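You operate a simulated robot arm through the tools that you are given. There is no shell and no other tool. Be economical: measure what you need, move in short steps, check, and stop when the job is done.

Carry out the task below with a simulated robot arm. There is one attempt and no reset: what you move stays moved.

TASK
Put the 35 mm gold roller from the long bench on the purple tag and the 25 mm gold roller on top of the teal pad.

It is judged by the outcome, as a careful person would: the job done as asked, and still so three seconds after it is handed in. It fails if anything else is knocked over, pushed out of place, dropped, spilled or broken.

THE ROBOT
A 7-joint arm with a two-finger parallel gripper, fixed in place. Base frame: the origin is at the foot of the arm, x ahead of it, y to its left, z up; the work surface is at about z = 90. Lengths are in cm, angles in rad, forces in N, time in s.
With the tool pointing down near the work surface it reaches from about 24 to 68 cm from the base axis. Its first joint turns from -1.152 to 1.152 rad. Payload 2.4 kg.
Tool frame: the origin (TCP) lies between the finger pads and is the grasp point; the fingertips stand 3 cm ahead of it; z points along the fingers, y is the line along which they close. The gripper opens to 9.4 cm. The fingers are 2.8 cm wide and 1 cm thick; the gripper's body (5 by 9.6 cm) begins 5.5 cm behind the TCP.
Orientation is told as [roll, pitch, yaw] about the base's x, y, z axes, in that order, counted from this pose: with the fingers straight down and closing along the base's y, the tool's x points along the base's -x, its y along +y and its z along -z.

THE INTERFACE
- The arm moves only by the tool step_arm. Its argument "increments" is a list of rows, each a list of 3 entries, a list of its own where there are three numbers: the shift along the tool's x, y, z in cm, then the turn, a rotation vector about the tool's x, y, z in degrees, then the finger opening in cm, from 0 to 9.4. In form: [[[tx, ty, tz], [wx, wy, wz], fingers], ...]. A call has 1 to 8 rows; each row shifts and turns the commanded pose from where the row before left it, along the tool's axes as they then stand. A row lasts 0.2 s, in which the tool goes at most 5 cm and 0.15 rad; a call with a longer step from one row to the next is refused whole, and so is a gripper value outside its range. A pose out of reach is approached as far as the arm can. The call stops where the force on the tool passes 40 N (or 10 N more than at its start, if that is more) or the arm is blocked; 0.2 s more then pass. The fingers move at their own pace (about 15.3 cm/s each) and stop on an object; they squeeze with about 30 N. The grip force told is the motor's: it shows also when the fingers shut on nothing. Time passes only in rows, and 0.2 s behind the last, so rows that do not move let the fingers close. It gives the time, the measured TCP pose, the force on the tool (base axes), the opening and the grip force at its end, in the units of the frame above (readings bear some noise), and new pictures: "views" is both (left out), scene, wrist or none.
- Cameras (640 x 400 px; columns grow to the right, rows downward): "scene" is fixed at [5.17, 49.51, 143.69]; the picture's right is [-0.54, -0.84, 0.00], its down [-0.53, 0.33, -0.78] and it looks along [0.66, -0.42, -0.62] (base axes); focal length 335 px, centre (320, 200). "wrist" rides on the gripper at [-3.7, 0, -5.8] in the tool frame; the picture's right is [0.00, -1.00, 0.00], its down [0.97, 0.00, -0.24] and it looks along [0.24, 0.00, 0.97] (tool axes); focal length 218 px, centre (320, 200).
- probe_pixels(camera, pixels): there is no depth. For up to 12 entries [column, row, z] of the newest picture of that camera ("zoom" is the newest enlarged one), the place [x, y] in the base frame at which the ray of that pixel passes the height z, good to about 0.2 cm. No time passes.
- zoom(camera, box): a new picture of the part [left, top, right, bottom] of that camera's present view, enlarged. No time passes.
- job_done(): hands the job in; it is judged then, once.

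Work in short steps. Measure before you move; look again where a grasp or a placing could have gone wrong, and mend it. You have 60 turns and 120 pictures in all, the two below and enlarged ones among them. Open the gripper and draw the arm clear of the work before you hand the job in, unless the task says otherwise; then end with one line.

The tools are called after "Call:" as a command line: name --argument value ..., lists and objects as JSON in quotes. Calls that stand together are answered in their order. step_arm: Moves the arm, as the interface text tells. Its arguments: {"type":"object","properties":{"increments":{"type":"array"},"views":{"type":"string","enum":["both","scene","wrist","none"]}},"required":["increments"]} The other tools are called the same way: probe_pixels (camera, pixels) gives the place at which the rays of pixels pass given heights; zoom (camera, box) takes an enlarged picture of a part of a camera's view; job_done () hands the job in.

At the start:

```text
clock: 0.0
tool_pos: [27.99, 15.33, 111.68]
tool_rot: [0.0, 0.0, -0.001]
wrist_force: [-0.4, -0.2, 1.0]
width: 9.4
gripper_force: 0.0
```

scene: 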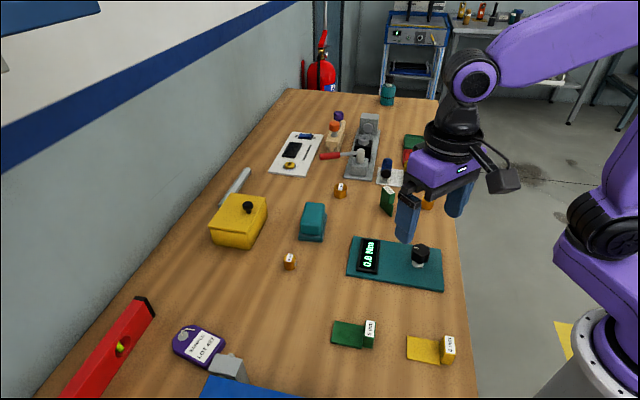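
wrist: 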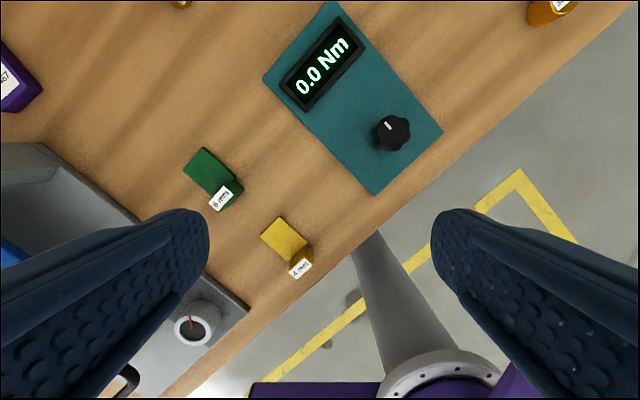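

The scene shows small gold pieces near (340,190), (289,262) and (427,200); I zoom to identify them and the tag and pad.

Call:
zoom --camera "scene" --box '[260, 160, 380, 280]'

Call:
zoom --camera "scene" --box '[260, 80, 460, 210]'

Call:
zoom --camera "scene" --box '[150, 290, 480, 400]'

Call:
zoom --camera "scene" --box '[380, 0, 560, 112]'

```text
3.33 times, centred on (320, 220) of scene
```

zoom: 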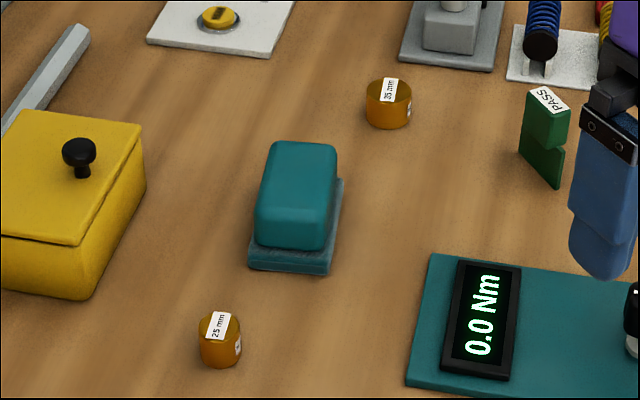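

```text
3.08 times, centred on (360, 145) of scene
```

zoom: 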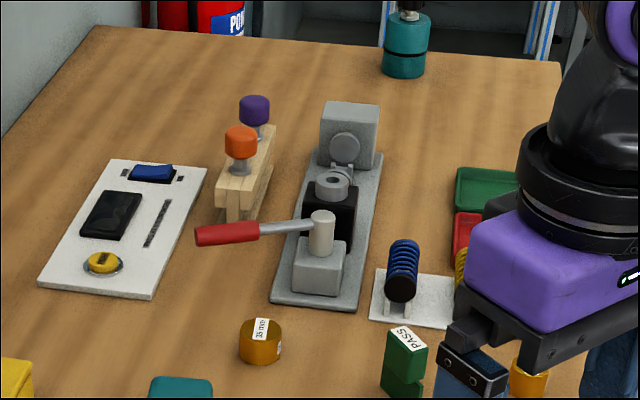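

```text
1.94 times, centred on (315, 345) of scene
```

zoom: 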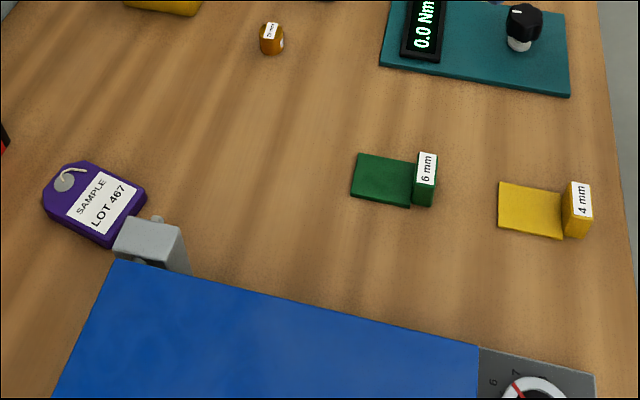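

```text
3.56 times, centred on (470, 56) of scene
```

zoom: 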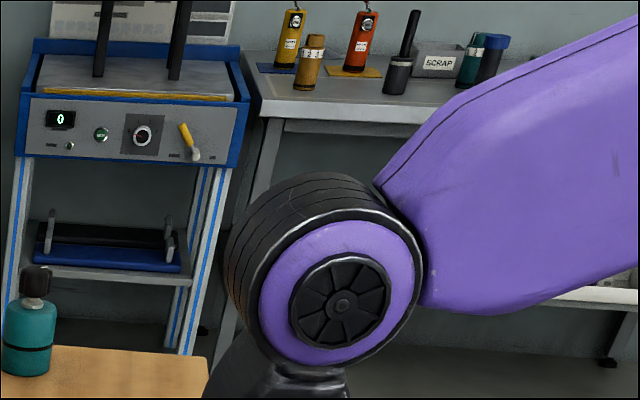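

Call:
zoom --camera "scene" --box '[325, 178, 357, 202]'

Call:
zoom --camera "scene" --box '[274, 248, 306, 272]'

Call:
zoom --camera "wrist" --box '[500, 0, 600, 60]'

Call:
probe_pixels --camera "scene" --pixels '[[340, 190, 91], [289, 262, 91], [427, 202, 91], [320, 203, 96], [305, 203, 96], [323, 236, 96], [303, 236, 96], [200, 347, 91], [173, 340, 91], [225, 347, 91]]'

Call:
probe_pixels --camera "wrist" --pixels '[[550, 10, 93], [180, 2, 93]]'

```text
16.00 times, centred on (341, 190) of scene
```

zoom: 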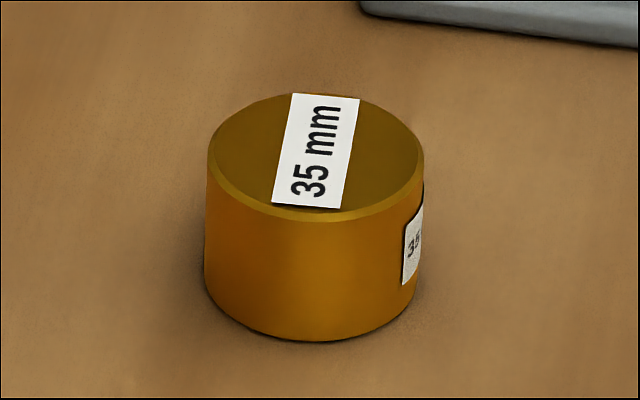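

```text
16.00 times, centred on (290, 260) of scene
```

zoom: 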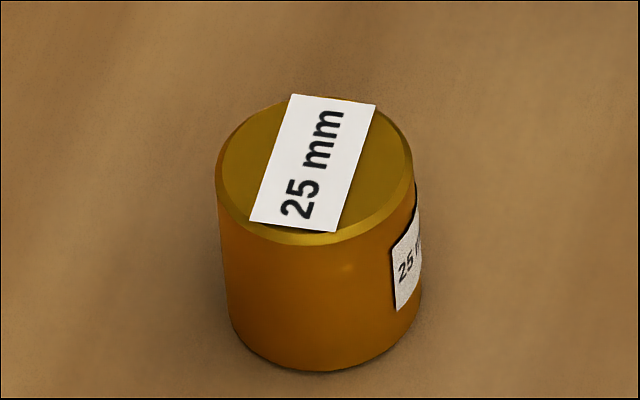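

```text
6.40 times, centred on (550, 30) of wrist
```

zoom: 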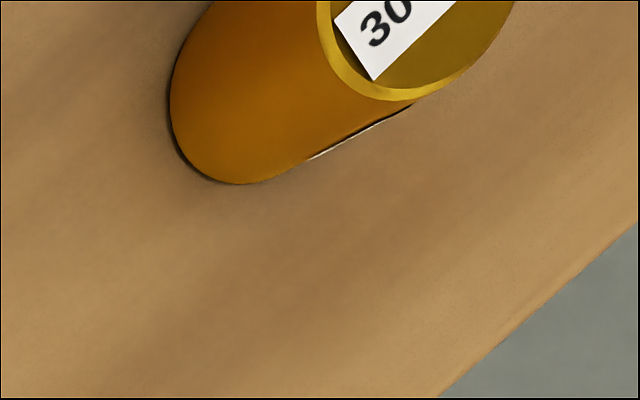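

```text
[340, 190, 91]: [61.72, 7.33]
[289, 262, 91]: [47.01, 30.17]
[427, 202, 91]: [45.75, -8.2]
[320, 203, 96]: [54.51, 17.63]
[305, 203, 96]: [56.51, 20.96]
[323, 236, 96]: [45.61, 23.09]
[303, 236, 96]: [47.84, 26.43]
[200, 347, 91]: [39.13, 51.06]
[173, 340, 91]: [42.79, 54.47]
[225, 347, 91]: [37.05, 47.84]
```

```text
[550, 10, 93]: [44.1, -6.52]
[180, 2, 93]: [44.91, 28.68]
```

The 35 mm roller is at about (61.7, 7.3), the 25 mm at (47, 30.2); both stand upright, and the third gold one is a 30 mm distractor. I move above the 35 mm one.

Call:
step_arm --increments '[[[-4.1, -1.0, 0.7], [0, 0, 0], 9.4], [[-4.1, -1.0, 0.7], [0, 0, 0], 9.4], [[-4.1, -1.0, 0.7], [0, 0, 0], 9.4], [[-4.1, -1.0, 0.7], [0, 0, 0], 9.4], [[-4.1, -1.0, 0.7], [0, 0, 0], 9.4], [[-4.1, -1.0, 0.7], [0, 0, 0], 9.4], [[-4.1, -1.0, 0.7], [0, 0, 0], 9.4], [[-4.1, -1.0, 0.7], [0, 0, 0], 7]]'

```text
clock: 1.8
tool_pos: [60.8, 7.07, 105.95]
tool_rot: [-0.001, 0.0, -0.002]
wrist_force: [0.2, -0.4, -0.3]
width: 7.0
gripper_force: 0.0
```

scene: 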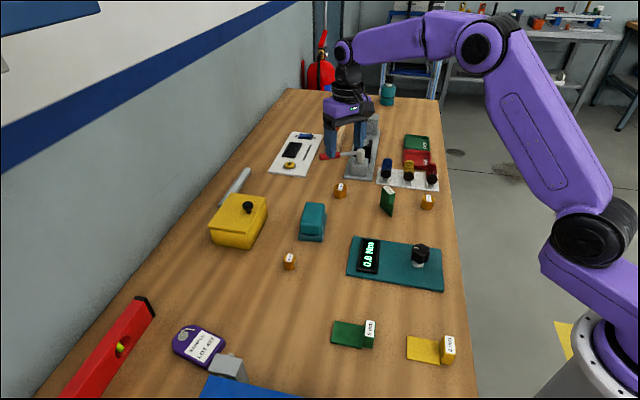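
wrist: 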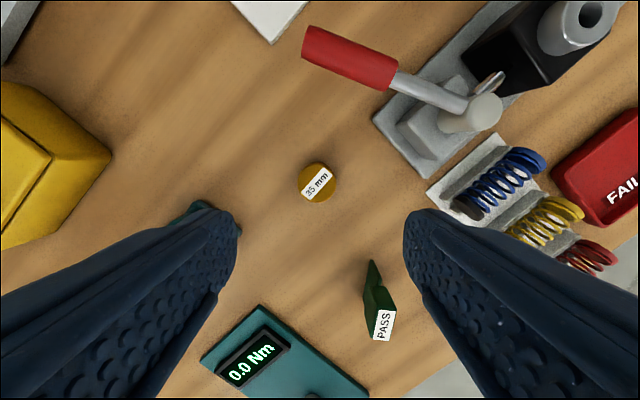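

The roller's top is at about (316,182) in the wrist view; I measure it and neighbours.

Call:
probe_pixels --camera "wrist" --pixels '[[316, 182, 92.5], [298, 183, 92], [336, 182, 92], [316, 163, 92.3], [316, 202, 91.5], [370, 262, 91]]'

Call:
zoom --camera "wrist" --box '[276, 157, 356, 207]'

```text
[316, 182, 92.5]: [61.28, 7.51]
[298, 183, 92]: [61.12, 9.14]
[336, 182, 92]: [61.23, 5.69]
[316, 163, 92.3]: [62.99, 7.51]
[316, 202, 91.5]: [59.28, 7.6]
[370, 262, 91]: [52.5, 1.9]
```

```text
8.00 times, centred on (316, 182) of wrist
```

zoom: 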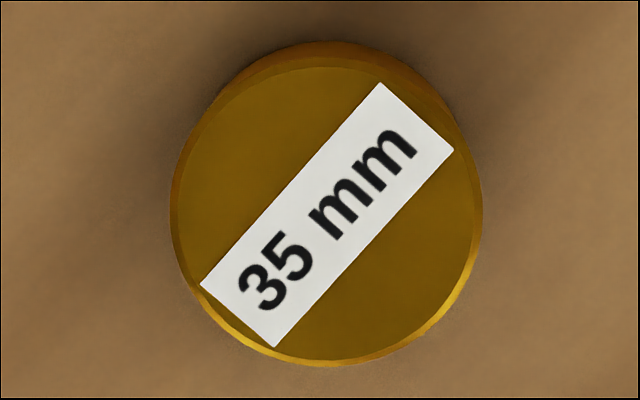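

Top centre is at about (61.1, 7.42). I centre and descend to z≈93.6 with the fingers at 6 cm.

Call:
step_arm --increments '[[[-0.3, 0.35, 2], [0, 0, 0], 6], [[0, 0, 4], [0, 0, 0], 6], [[0, 0, 3.5], [0, 0, 0], 6], [[0, 0, 2], [0, 0, 0], 6], [[0, 0, 0.85], [0, 0, 0], 6], [[0, 0, 0], [0, 0, 0], 6]]'

```text
clock: 3.2
tool_pos: [61.24, 7.69, 93.58]
tool_rot: [0.001, 0.0, -0.001]
wrist_force: [-0.1, -0.5, 0.1]
width: 6.02
gripper_force: 0.2
```

scene: 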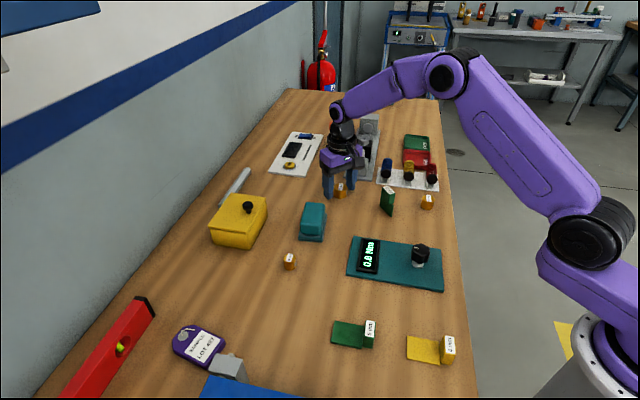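
wrist: 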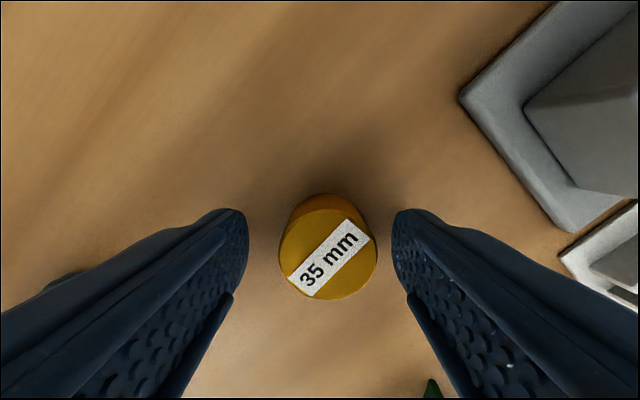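

The roller is about 0.2 cm off centre (328,250 in the wrist view); I correct it and close.

Call:
step_arm --increments '[[[-0.2, -0.22, 0], [0, 0, 0], 6], [[0, 0, 0], [0, 0, 0], 4], [[0, 0, 0], [0, 0, 0], 2.5], [[0, 0, 0], [0, 0, 0], 2.5], [[0, 0, -1], [0, 0, 0], 2.5], [[0, 0, -3], [0, 0, 0], 2.5]]'

```text
clock: 4.6
tool_pos: [61.42, 7.46, 97.81]
tool_rot: [0.0, 0.0, 0.0]
wrist_force: [0.1, -0.5, 0.1]
width: 3.49
gripper_force: 0.0
```

scene: 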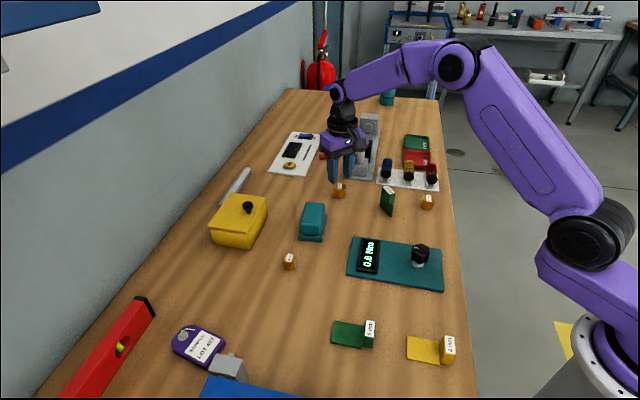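
wrist: 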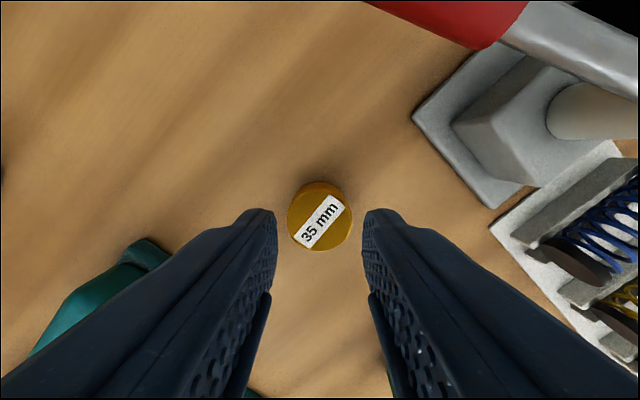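

The roller stayed on the bench (its apparent size shrank) and the grip force reads 0. I wait in place to see what the fingers do.

Call:
step_arm --increments '[[[0, 0, 0], [0, 0, 0], 2.5], [[0, 0, 0], [0, 0, 0], 2.5]]' --views "wrist"

```text
clock: 5.2
tool_pos: [61.47, 7.59, 97.9]
tool_rot: [0.001, 0.001, 0.0]
wrist_force: [0.4, -0.3, 0.3]
width: 2.51
gripper_force: 0.1
```

wrist: 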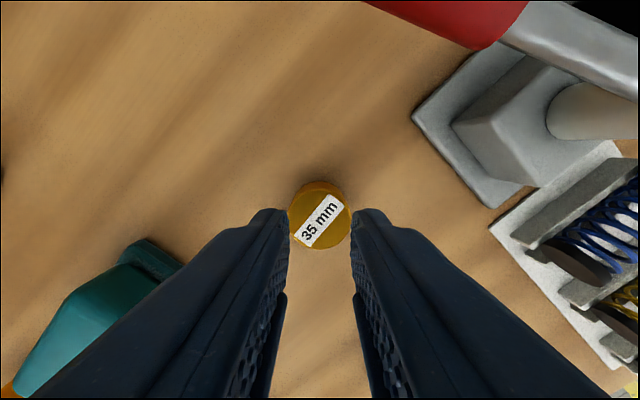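

The fingers lagged and closed on air; the roller is undisturbed. I reopen, descend, close fully, and check the force before lifting.

Call:
step_arm --increments '[[[-0.2, 0, 0], [0, 0, 0], 6], [[0, 0, 0], [0, 0, 0], 6], [[0, 0, 0], [0, 0, 0], 6], [[0, 0, 2.4], [0, 0, 0], 6], [[0, 0, 2.0], [0, 0, 0], 6], [[0, 0, 0], [0, 0, 0], 0], [[0, 0, 0], [0, 0, 0], 0], [[0, 0, 0], [0, 0, 0], 0]]' --views "wrist"

```text
clock: 7.0
tool_pos: [61.47, 7.39, 93.45]
tool_rot: [-0.001, 0.001, 0.0]
wrist_force: [0.2, 1.2, 2.0]
width: 3.46
gripper_force: 30.3
```

wrist: 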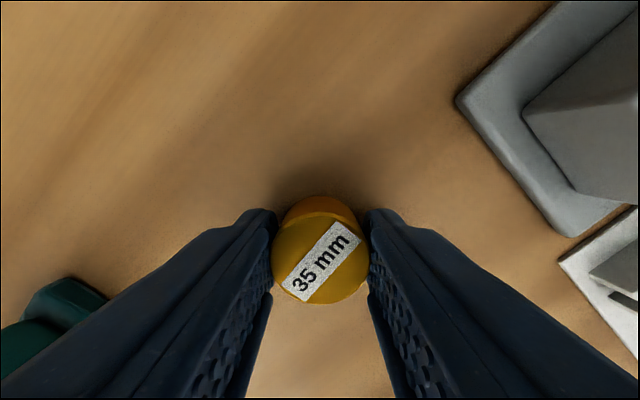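

Now gripped at 30 N, width 3.46. I lift.

Call:
step_arm --increments '[[[0, 0, -1], [0, 0, 0], 0], [[0, 0, -3], [0, 0, 0], 0], [[0, 0, -4], [0, 0, 0], 0], [[0, 0, -4], [0, 0, 0], 0]]' --views "wrist"

Call:
zoom --camera "scene" --box '[150, 310, 270, 385]'

Call:
probe_pixels --camera "zoom" --pixels '[[285, 185, 91], [320, 200, 91]]'

```text
clock: 8.0
tool_pos: [61.41, 7.6, 105.34]
tool_rot: [-0.001, -0.002, 0.001]
wrist_force: [-0.6, -0.7, -2.4]
width: 3.44
gripper_force: 30.1
```

wrist: 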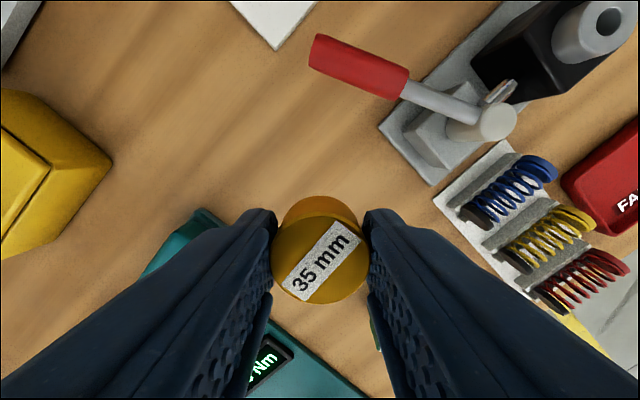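

```text
5.33 times, centred on (210, 348) of scene
```

zoom: 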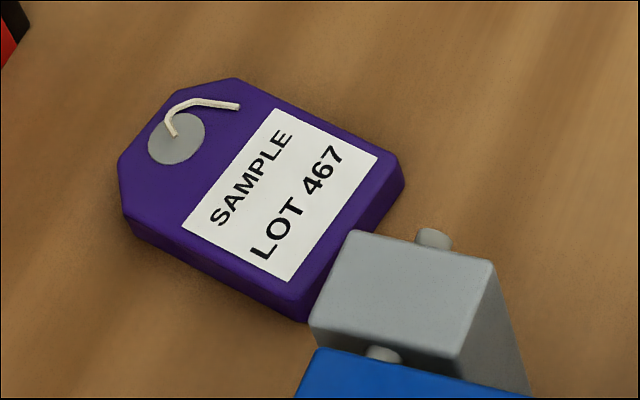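

```text
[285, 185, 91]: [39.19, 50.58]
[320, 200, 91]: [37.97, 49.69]
```

The 35 mm roller is held well. I carry it high toward the tag at about (39.2, 50.6).

Call:
step_arm --increments '[[[2, 4, -1.5], [0, 0, 0], 0], [[2, 4, -1.5], [0, 0, 0], 0], [[2, 4, -0.5], [0, 0, 0], 0], [[2, 4, 0], [0, 0, 0], 0], [[2, 4, 0], [0, 0, 0], 0], [[2, 4, 0], [0, 0, 0], 0], [[2, 4, 0], [0, 0, 0], 0], [[2, 4, 0], [0, 0, 0], 0]]' --views "none"

Call:
step_arm --increments '[[[2, 3.5, 0], [0, 0, 0], 0], [[2, 3.5, 0], [0, 0, 0], 0], [[1, 2.5, 0], [0, 0, 0], 0], [[0, 0, 0], [0, 0, -7.5], 0], [[0, 0, 0], [0, 0, -7.5], 0], [[0, 0, 0], [0, 0, 0], 0]]'

```text
clock: 9.8
tool_pos: [45.64, 39.41, 108.81]
tool_rot: [0.0, 0.0, -0.003]
wrist_force: [0.6, -0.4, -1.3]
width: 3.45
gripper_force: 30.2
```

```text
clock: 11.2
tool_pos: [40.51, 48.99, 108.81]
tool_rot: [0.0, 0.0, 0.263]
wrist_force: [-0.7, 0.9, -1.5]
width: 3.46
gripper_force: 29.7
```

scene: 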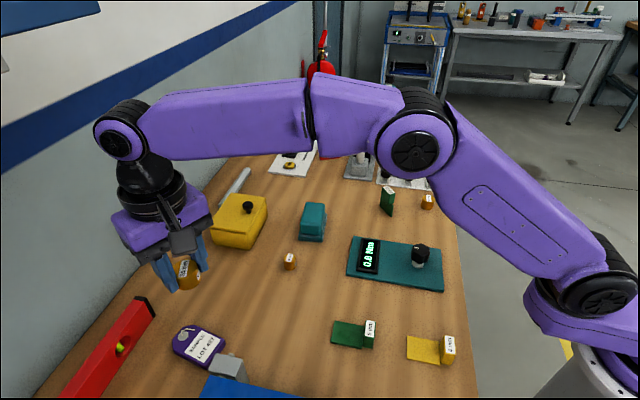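
wrist: 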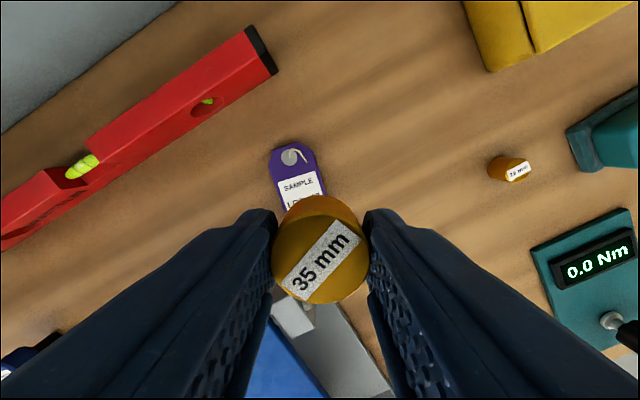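

Call:
probe_pixels --camera "wrist" --pixels '[[301, 190, 91], [289, 157, 91], [285, 197, 91], [321, 187, 91], [292, 317, 95], [292, 317, 92], [278, 74, 93]]'

Call:
probe_pixels --camera "scene" --pixels '[[202, 346, 91.2], [183, 335.5, 91.2], [225, 341.5, 91], [208, 368, 91.2], [215, 352, 91.2], [217, 353, 95], [208, 371, 91.2]]'

Call:
zoom --camera "wrist" --box '[240, 130, 400, 230]'

```text
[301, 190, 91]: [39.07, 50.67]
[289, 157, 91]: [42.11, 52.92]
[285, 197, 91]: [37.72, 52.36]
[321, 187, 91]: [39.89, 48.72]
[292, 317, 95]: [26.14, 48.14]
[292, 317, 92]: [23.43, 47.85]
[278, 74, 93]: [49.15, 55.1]
```

```text
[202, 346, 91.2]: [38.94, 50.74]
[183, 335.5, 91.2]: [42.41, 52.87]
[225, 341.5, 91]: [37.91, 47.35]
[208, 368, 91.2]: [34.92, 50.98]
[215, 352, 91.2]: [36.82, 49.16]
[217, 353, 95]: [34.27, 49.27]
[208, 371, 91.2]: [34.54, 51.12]
```

```text
4.00 times, centred on (320, 180) of wrist
```

zoom: 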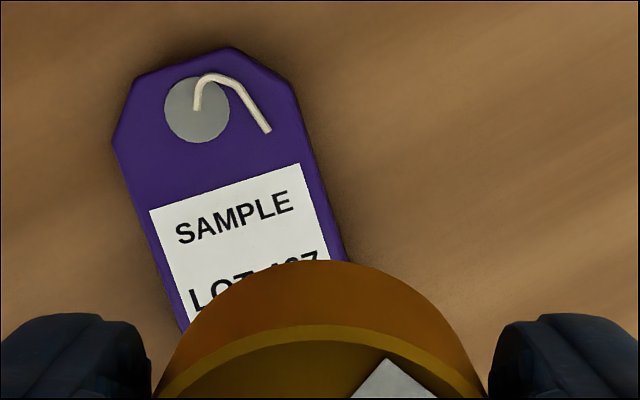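

The tag's label centre is at about (38.85, 50.6), its long axis about 31° in the base frame. I align yaw to it, centre, and descend part way.

Call:
step_arm --increments '[[[0, 0, 0], [0, 0, -8], 0], [[0, 0, 0], [0, 0, -8], 0], [[0.62, 2.18, 1], [0, 0, 0], 0], [[0, 0, 4], [0, 0, 0], 0], [[0, 0, 3], [0, 0, 0], 0], [[0, 0, 0], [0, 0, 0], 0]]'

```text
clock: 12.6
tool_pos: [39.1, 50.64, 100.85]
tool_rot: [-0.001, 0.0, 0.541]
wrist_force: [-0.3, -0.4, -2.9]
width: 3.45
gripper_force: 30.2
```

scene: 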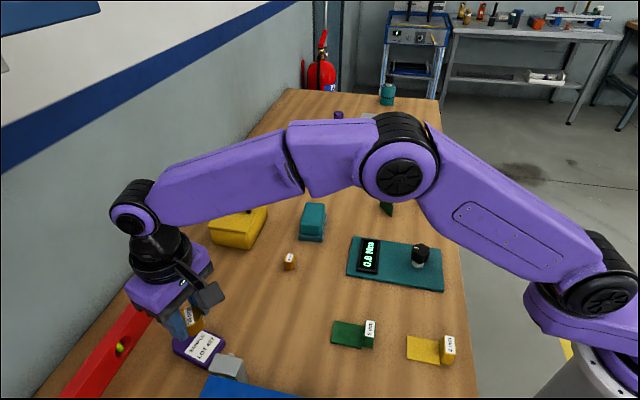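
wrist: 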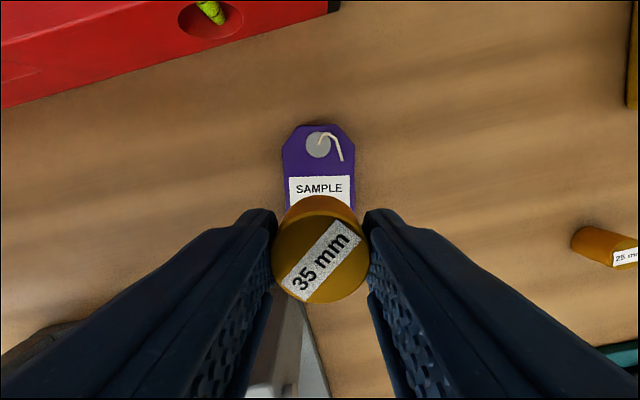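

Alignment is good (tag centred on column 320). I descend to just above the tag.

Call:
step_arm --increments '[[[0, 0, 3], [0, 0, 0], 0], [[0, 0, 2], [0, 0, 0], 0], [[0, 0, 0], [0, 0, 0], 0]]'

Call:
zoom --camera "scene" --box '[150, 300, 270, 385]'

```text
clock: 13.4
tool_pos: [39.02, 50.63, 95.63]
tool_rot: [0.0, 0.001, 0.541]
wrist_force: [0.3, 0.2, -1.6]
width: 3.46
gripper_force: 30.2
```

scene: 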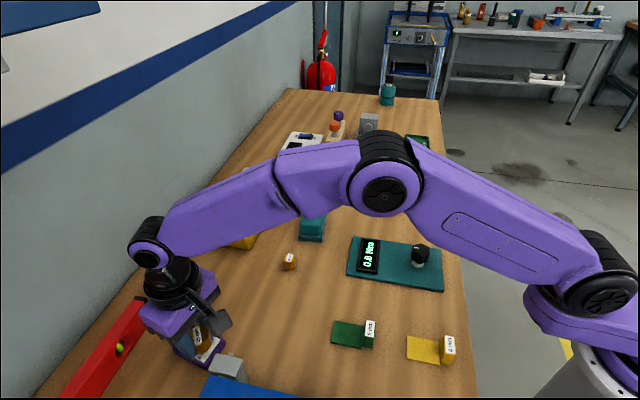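
wrist: 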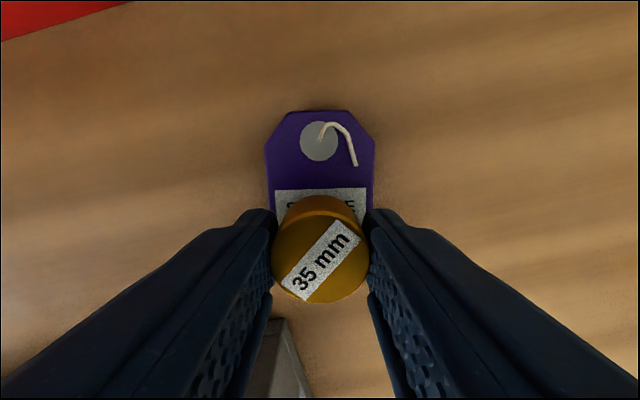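

```text
4.71 times, centred on (210, 342) of scene
```

zoom: 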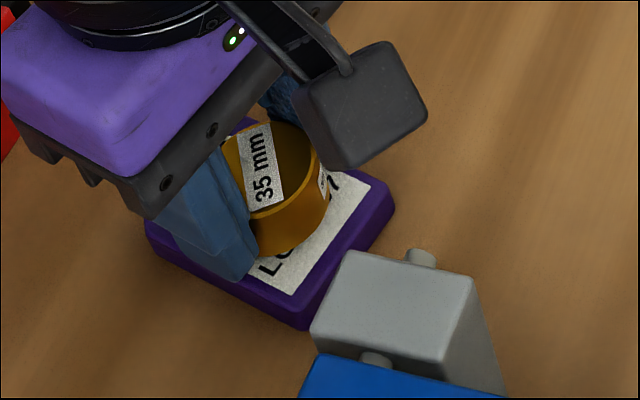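

The roller is just above the label. I lower in small steps, watching the force.

Call:
step_arm --increments '[[[0, 0, 0.4], [0, 0, 0], 0], [[0, 0, 0.2], [0, 0, 0], 0], [[0, 0, 0], [0, 0, 0], 0]]' --views "none"

Call:
step_arm --increments '[[[0, 0, 0.2], [0, 0, 0], 0], [[0, 0, 0], [0, 0, 0], 0]]' --views "none"

Call:
step_arm --increments '[[[0, 0, 0.15], [0, 0, 0], 0], [[0, 0, 0], [0, 0, 0], 0]]' --views "scene"

Call:
zoom --camera "scene" --box '[170, 315, 250, 365]'

```text
clock: 14.2
tool_pos: [38.87, 50.6, 95.05]
tool_rot: [0.001, -0.001, 0.541]
wrist_force: [0.7, 0.1, -2.1]
width: 3.44
gripper_force: 29.9
```

```text
clock: 14.8
tool_pos: [38.93, 50.64, 95.11]
tool_rot: [0.002, -0.001, 0.541]
wrist_force: [-1.2, -3.2, 9.1]
width: 3.46
gripper_force: 29.9
```

```text
clock: 15.4
tool_pos: [38.92, 50.66, 95.08]
tool_rot: [0.001, -0.005, 0.54]
wrist_force: [0.4, -1.8, 22.2]
width: 3.43
gripper_force: 29.9
```

scene: 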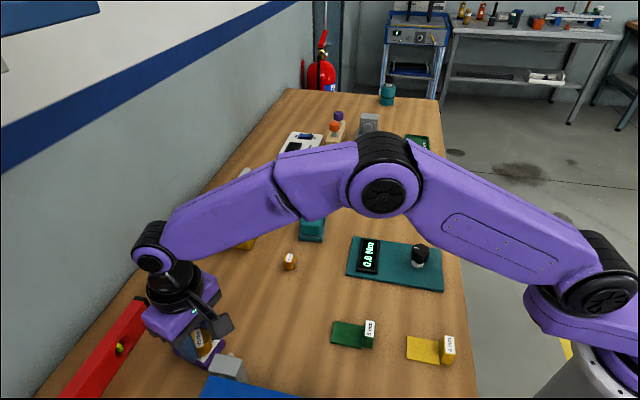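

```text
8.00 times, centred on (210, 340) of scene
```

zoom: 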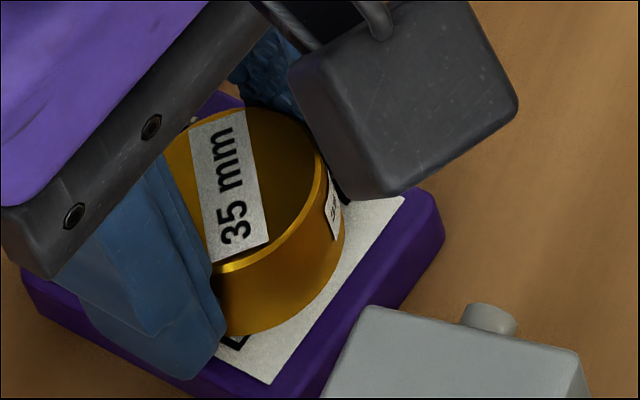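

Contact at 22 N; I relieve the press, open gently and rise.

Call:
step_arm --increments '[[[0, 0, -0.25], [0, 0, 0], 0], [[0, 0, 0], [0, 0, 0], 3.4], [[0, 0, 0], [0, 0, 0], 5], [[0, 0, 0], [0, 0, 0], 5.5], [[0, 0, 0], [0, 0, 0], 5.5], [[0, 0, -1.5], [0, 0, 0], 5.5], [[0, 0, -4], [0, 0, 0], 5.5], [[0, 0, -4], [0, 0, 0], 5.5]]'

Call:
zoom --camera "scene" --box '[160, 310, 256, 370]'

```text
clock: 17.2
tool_pos: [38.73, 51.05, 104.6]
tool_rot: [0.0, 0.0, 0.54]
wrist_force: [-0.5, -0.8, -0.1]
width: 5.5
gripper_force: 0.0
```

scene: 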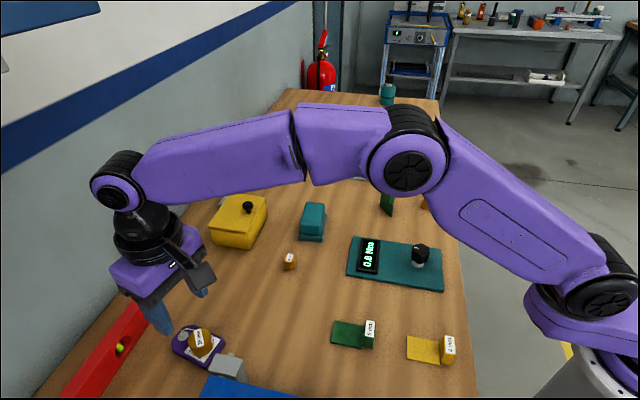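
wrist: 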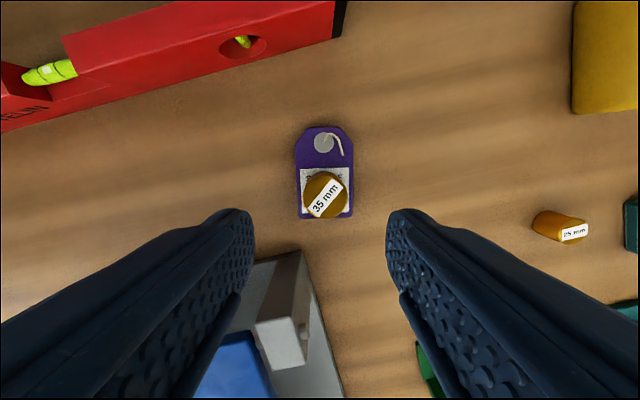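

```text
6.67 times, centred on (208, 340) of scene
```

zoom: 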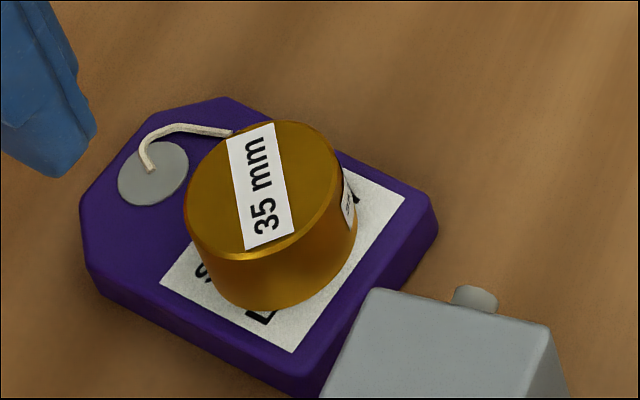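

The 35 mm roller sits squarely on the tag. Next I go above the 25 mm roller at about (47, 30) and turn the yaw back.

Call:
step_arm --increments '[[[0.74, -4.41, -0.3], [0, 0, 0], 5.5], [[0.74, -4.41, -0.3], [0, 0, 0], 5.5], [[0.74, -4.41, 0], [0, 0, 0], 5.5], [[0.74, -4.41, 0], [0, 0, 0], 5.5], [[0.74, -4.41, 0], [0, 0, 0], 5.5], [[0, 0, 0], [0, 0, 8], 5.5], [[0, 0, 0], [0, 0, 8], 5.5], [[0, 0, 0], [0, 0, 8], 5.5]]' --views "none"

Call:
step_arm --increments '[[[0, 0, 0], [0, 0, 7], 5.5], [[0, 0, 0], [0, 0, 0], 5.5]]'

```text
clock: 19.0
tool_pos: [47.13, 29.71, 105.16]
tool_rot: [0.0, -0.001, 0.121]
wrist_force: [-0.1, 0.5, -0.2]
width: 5.49
gripper_force: 0.1
```

```text
clock: 19.6
tool_pos: [47.0, 29.81, 105.22]
tool_rot: [0.0, 0.0, -0.002]
wrist_force: [0.3, -0.7, 0.2]
width: 5.49
gripper_force: 0.1
```

scene: 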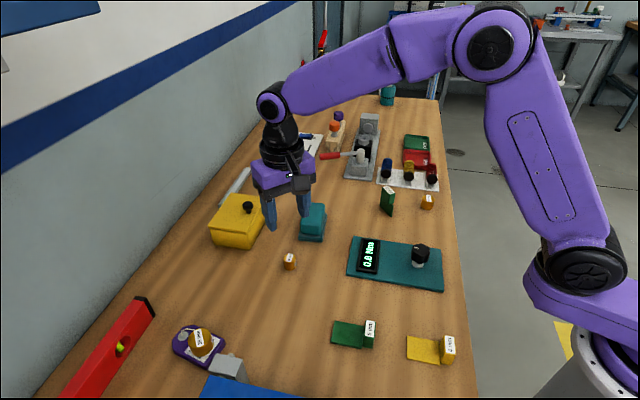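
wrist: 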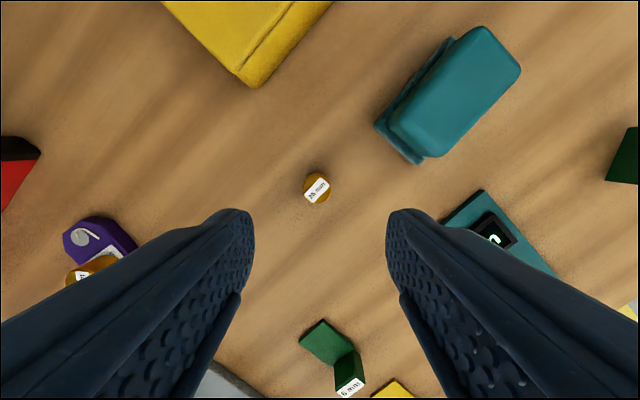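

Call:
zoom --camera "wrist" --box '[284, 165, 348, 205]'

Call:
zoom --camera "scene" --box '[265, 190, 361, 250]'

Call:
zoom --camera "wrist" --box '[360, 20, 540, 170]'

Call:
probe_pixels --camera "wrist" --pixels '[[317, 188, 92], [316, 190, 91], [376, 126, 90.5], [418, 163, 90.5]]'

```text
10.00 times, centred on (316, 185) of wrist
```

zoom: 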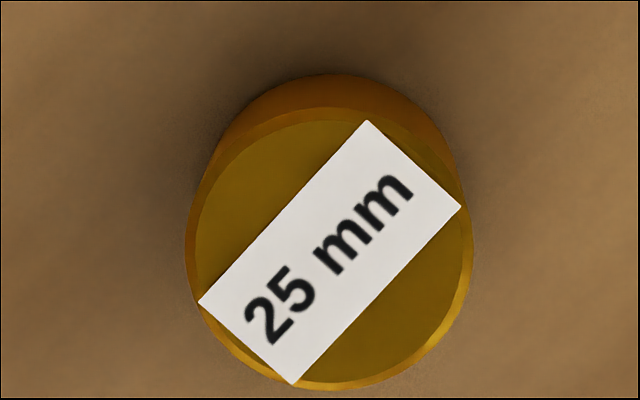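

```text
6.67 times, centred on (313, 220) of scene
```

zoom: 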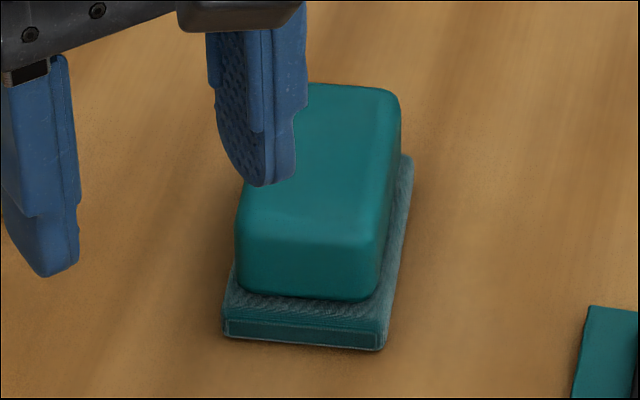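

```text
2.67 times, centred on (450, 95) of wrist
```

zoom: 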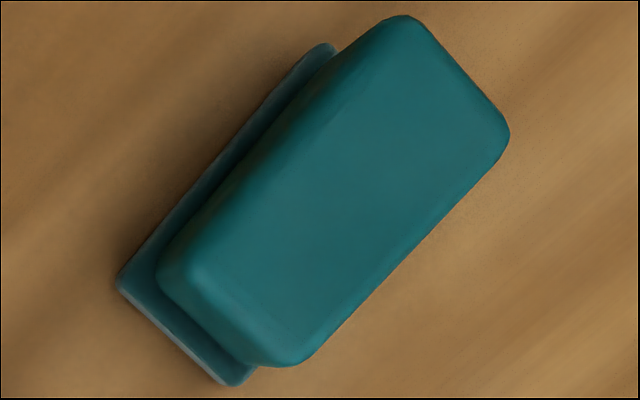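

```text
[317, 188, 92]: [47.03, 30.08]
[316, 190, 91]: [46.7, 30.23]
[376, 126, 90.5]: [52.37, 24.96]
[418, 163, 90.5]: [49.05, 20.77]
```

Roller top centre is at about (46.9, 30.1). I centre, descend to 93.5 with the fingers at 5 cm.

Call:
step_arm --increments '[[[0.0, 0.25, 2], [0, 0, 0], 5], [[0, 0, 4], [0, 0, 0], 5], [[0, 0, 3.5], [0, 0, 0], 5], [[0, 0, 1.5], [0, 0, 0], 5], [[0, 0, 0.7], [0, 0, 0], 5], [[0, 0, 0], [0, 0, 0], 5]]' --views "wrist"

```text
clock: 21.0
tool_pos: [47.1, 30.01, 93.4]
tool_rot: [-0.002, 0.001, -0.001]
wrist_force: [0.3, 0.5, 0.3]
width: 5.0
gripper_force: 0.1
```

wrist: 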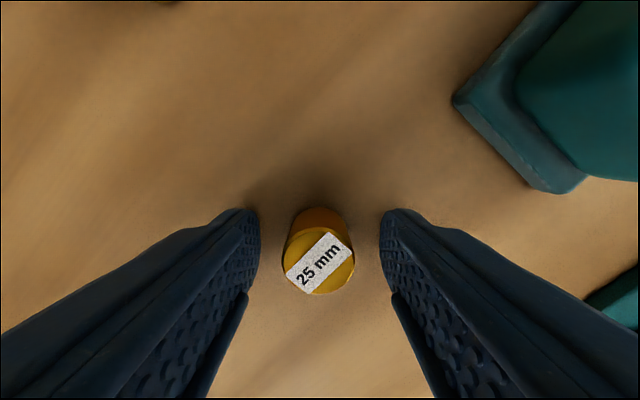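

Well centred; I close and check the force.

Call:
step_arm --increments '[[[0.15, 0.05, 0], [0, 0, 0], 5], [[0, 0, 0], [0, 0, 0], 0], [[0, 0, 0], [0, 0, 0], 0], [[0, 0, 0], [0, 0, 0], 0], [[0, 0, 0], [0, 0, 0], 0]]' --views "none"

```text
clock: 22.2
tool_pos: [46.86, 29.98, 93.29]
tool_rot: [0.001, -0.001, 0.001]
wrist_force: [0.0, 0.2, 0.2]
width: 2.42
gripper_force: 29.9
```

Gripped (2.42 cm, 30 N). I lift and move toward the pad for a measurement.

Call:
step_arm --increments '[[[0, 0, -1], [0, 0, 0], 0], [[0, 0, -4], [0, 0, 0], 0], [[0, 0, -4.5], [0, 0, 0], 0], [[0, 0, -4], [0, 0, 0], 0], [[0, -4, 0], [0, 0, 0], 0], [[0, -4, 0], [0, 0, 0], 0], [[0, 0, 0], [0, 0, 0], 0]]'

```text
clock: 23.8
tool_pos: [46.88, 22.04, 107.05]
tool_rot: [0.0, -0.001, 0.0]
wrist_force: [0.5, -0.5, -0.2]
width: 2.4
gripper_force: 30.0
```

scene: 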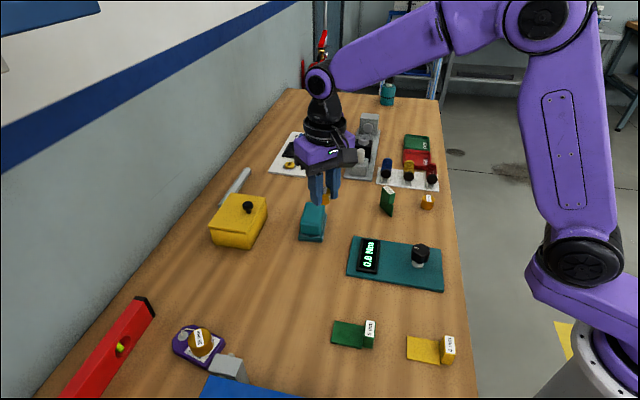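
wrist: 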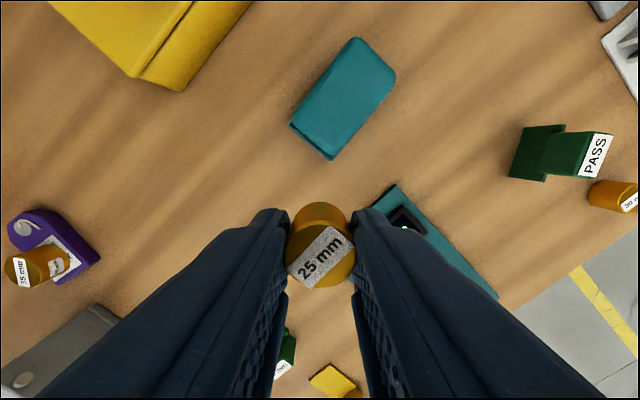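

Call:
zoom --camera "wrist" --box '[264, 25, 424, 165]'

Call:
probe_pixels --camera "wrist" --pixels '[[347, 94, 94], [347, 94, 95], [347, 94, 96], [347, 94, 97]]'

Call:
probe_pixels --camera "scene" --pixels '[[313.5, 214, 94], [313.5, 214, 95], [313.5, 214, 96], [313.5, 214, 97], [301, 226, 95], [322, 227, 95], [299, 240, 90], [323, 242, 90]]'

```text
2.86 times, centred on (344, 95) of wrist
```

zoom: 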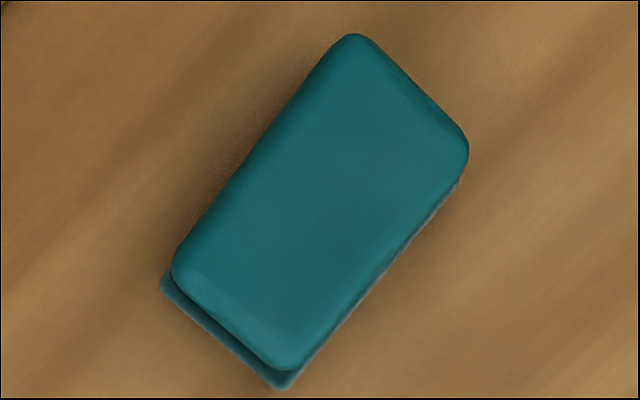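

```text
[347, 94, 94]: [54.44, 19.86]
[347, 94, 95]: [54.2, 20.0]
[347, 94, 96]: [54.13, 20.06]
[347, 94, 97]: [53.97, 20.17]
```

```text
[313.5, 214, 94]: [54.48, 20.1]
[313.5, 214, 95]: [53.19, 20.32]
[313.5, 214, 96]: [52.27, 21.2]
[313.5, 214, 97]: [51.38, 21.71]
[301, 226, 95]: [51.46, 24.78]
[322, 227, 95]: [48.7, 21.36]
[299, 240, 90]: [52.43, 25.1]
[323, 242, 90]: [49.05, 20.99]
```

Both views agree on the pad's top centre at about (54.2, 20.05), z≈94.3. I move above it and descend part way.

Call:
step_arm --increments '[[[-3.7, -1, 0], [0, 0, 0], 0], [[-3.6, -0.95, 0], [0, 0, 0], 0], [[0, 0, 3], [0, 0, 0], 0], [[0, 0, 3.5], [0, 0, 0], 0], [[0, 0, 0], [0, 0, 0], 0]]'

Call:
zoom --camera "scene" --box '[265, 175, 361, 250]'

```text
clock: 25.0
tool_pos: [54.04, 20.17, 100.35]
tool_rot: [0.0, 0.0, -0.001]
wrist_force: [0.3, 0.0, -1.1]
width: 2.41
gripper_force: 30.3
```

scene: 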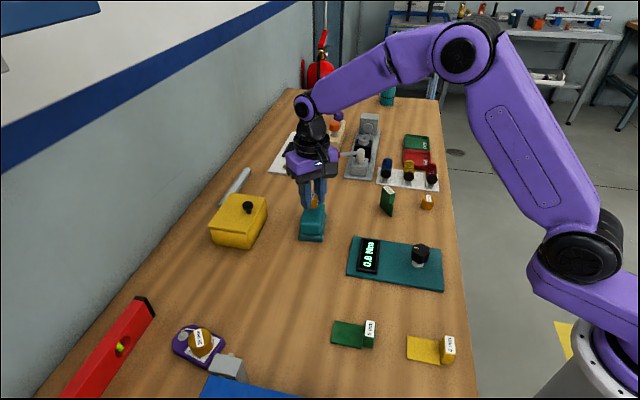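
wrist: 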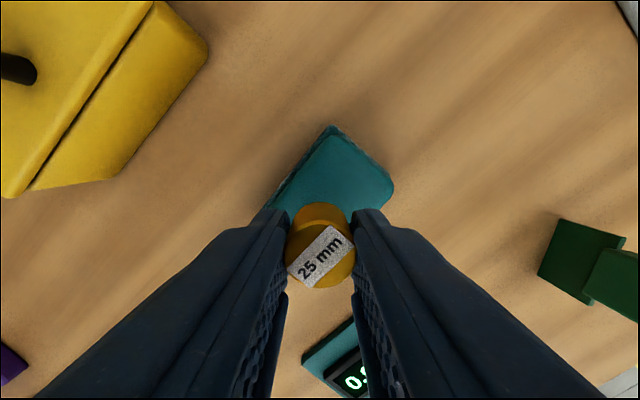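

```text
5.33 times, centred on (313, 212) of scene
```

zoom: 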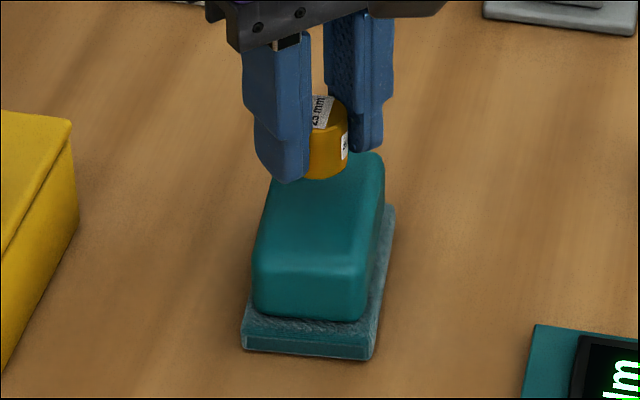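

Position looks right. I lower in small steps watching for contact.

Call:
step_arm --increments '[[[0, 0, 1], [0, 0, 0], 0], [[0, 0, 0.5], [0, 0, 0], 0], [[0, 0, 0], [0, 0, 0], 0]]' --views "none"

Call:
step_arm --increments '[[[0, 0, 0.3], [0, 0, 0], 0], [[0, 0, 0], [0, 0, 0], 0]]' --views "scene"

Call:
zoom --camera "scene" --box '[281, 185, 345, 235]'

```text
clock: 25.8
tool_pos: [54.21, 20.12, 98.77]
tool_rot: [-0.002, 0.001, 0.0]
wrist_force: [-0.3, -0.6, -1.4]
width: 2.43
gripper_force: 30.1
```

```text
clock: 26.4
tool_pos: [54.03, 19.95, 98.72]
tool_rot: [-0.001, -0.001, 0.001]
wrist_force: [0.6, 0.1, -1.4]
width: 2.43
gripper_force: 30.4
```

scene: 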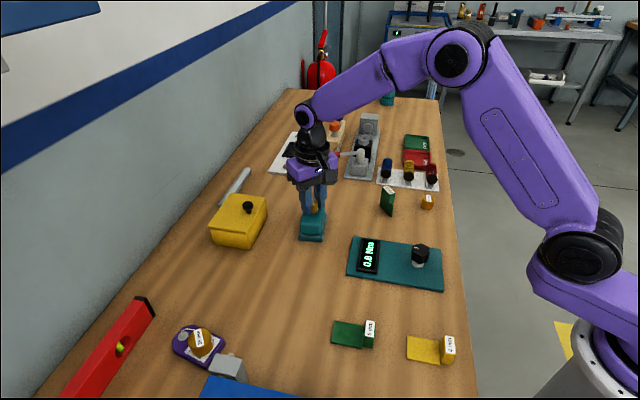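

```text
8.00 times, centred on (313, 210) of scene
```

zoom: 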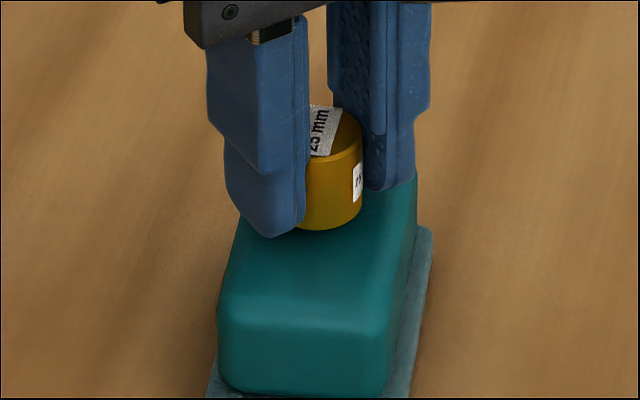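

Call:
step_arm --increments '[[[0, 0, 0.25], [0, 0, 0], 0], [[0, 0, 0], [0, 0, 0], 0]]' --views "none"

Call:
step_arm --increments '[[[0, 0, 0.25], [0, 0, 0], 0], [[0, 0, 0], [0, 0, 0], 0]]' --views "none"

```text
clock: 27.0
tool_pos: [54.19, 20.11, 98.43]
tool_rot: [0.0, 0.0, 0.0]
wrist_force: [0.8, -0.3, -1.0]
width: 2.41
gripper_force: 30.2
```

```text
clock: 27.6
tool_pos: [54.24, 19.99, 98.2]
tool_rot: [0.004, -0.001, 0.0]
wrist_force: [-4.3, -1.7, 17.0]
width: 2.39
gripper_force: 30.3
```

Contact (17 N). I check the placement before releasing.

Call:
step_arm --increments '[[[0, 0, -0.15], [0, 0, 0], 0], [[0, 0, 0], [0, 0, 0], 0]]'

Call:
zoom --camera "scene" --box '[281, 190, 345, 240]'

```text
clock: 28.2
tool_pos: [54.02, 19.98, 98.27]
tool_rot: [-0.001, -0.001, 0.002]
wrist_force: [1.5, -0.7, 3.0]
width: 2.42
gripper_force: 29.3
```

scene: 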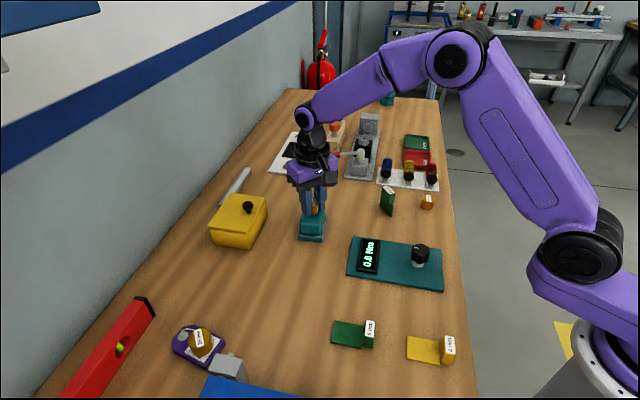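
wrist: 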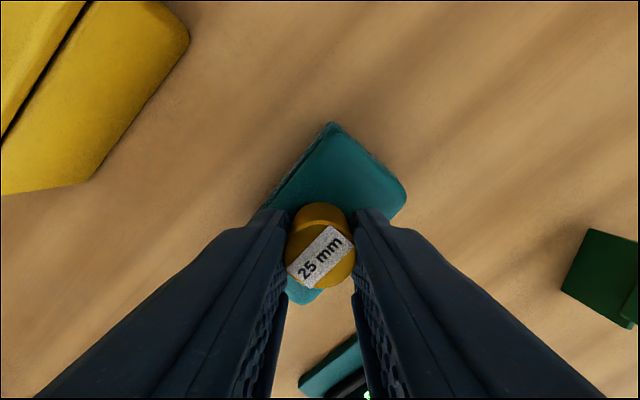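

```text
8.00 times, centred on (313, 215) of scene
```

zoom: 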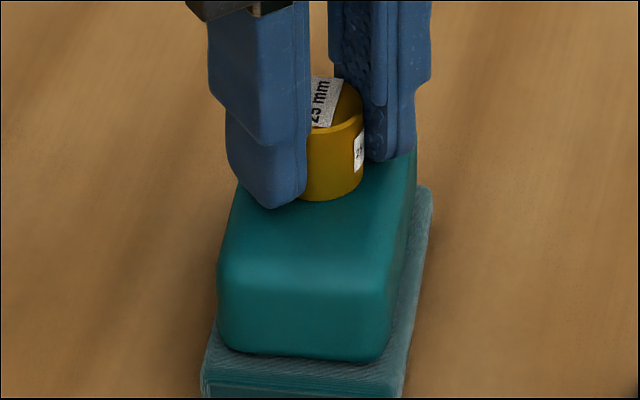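

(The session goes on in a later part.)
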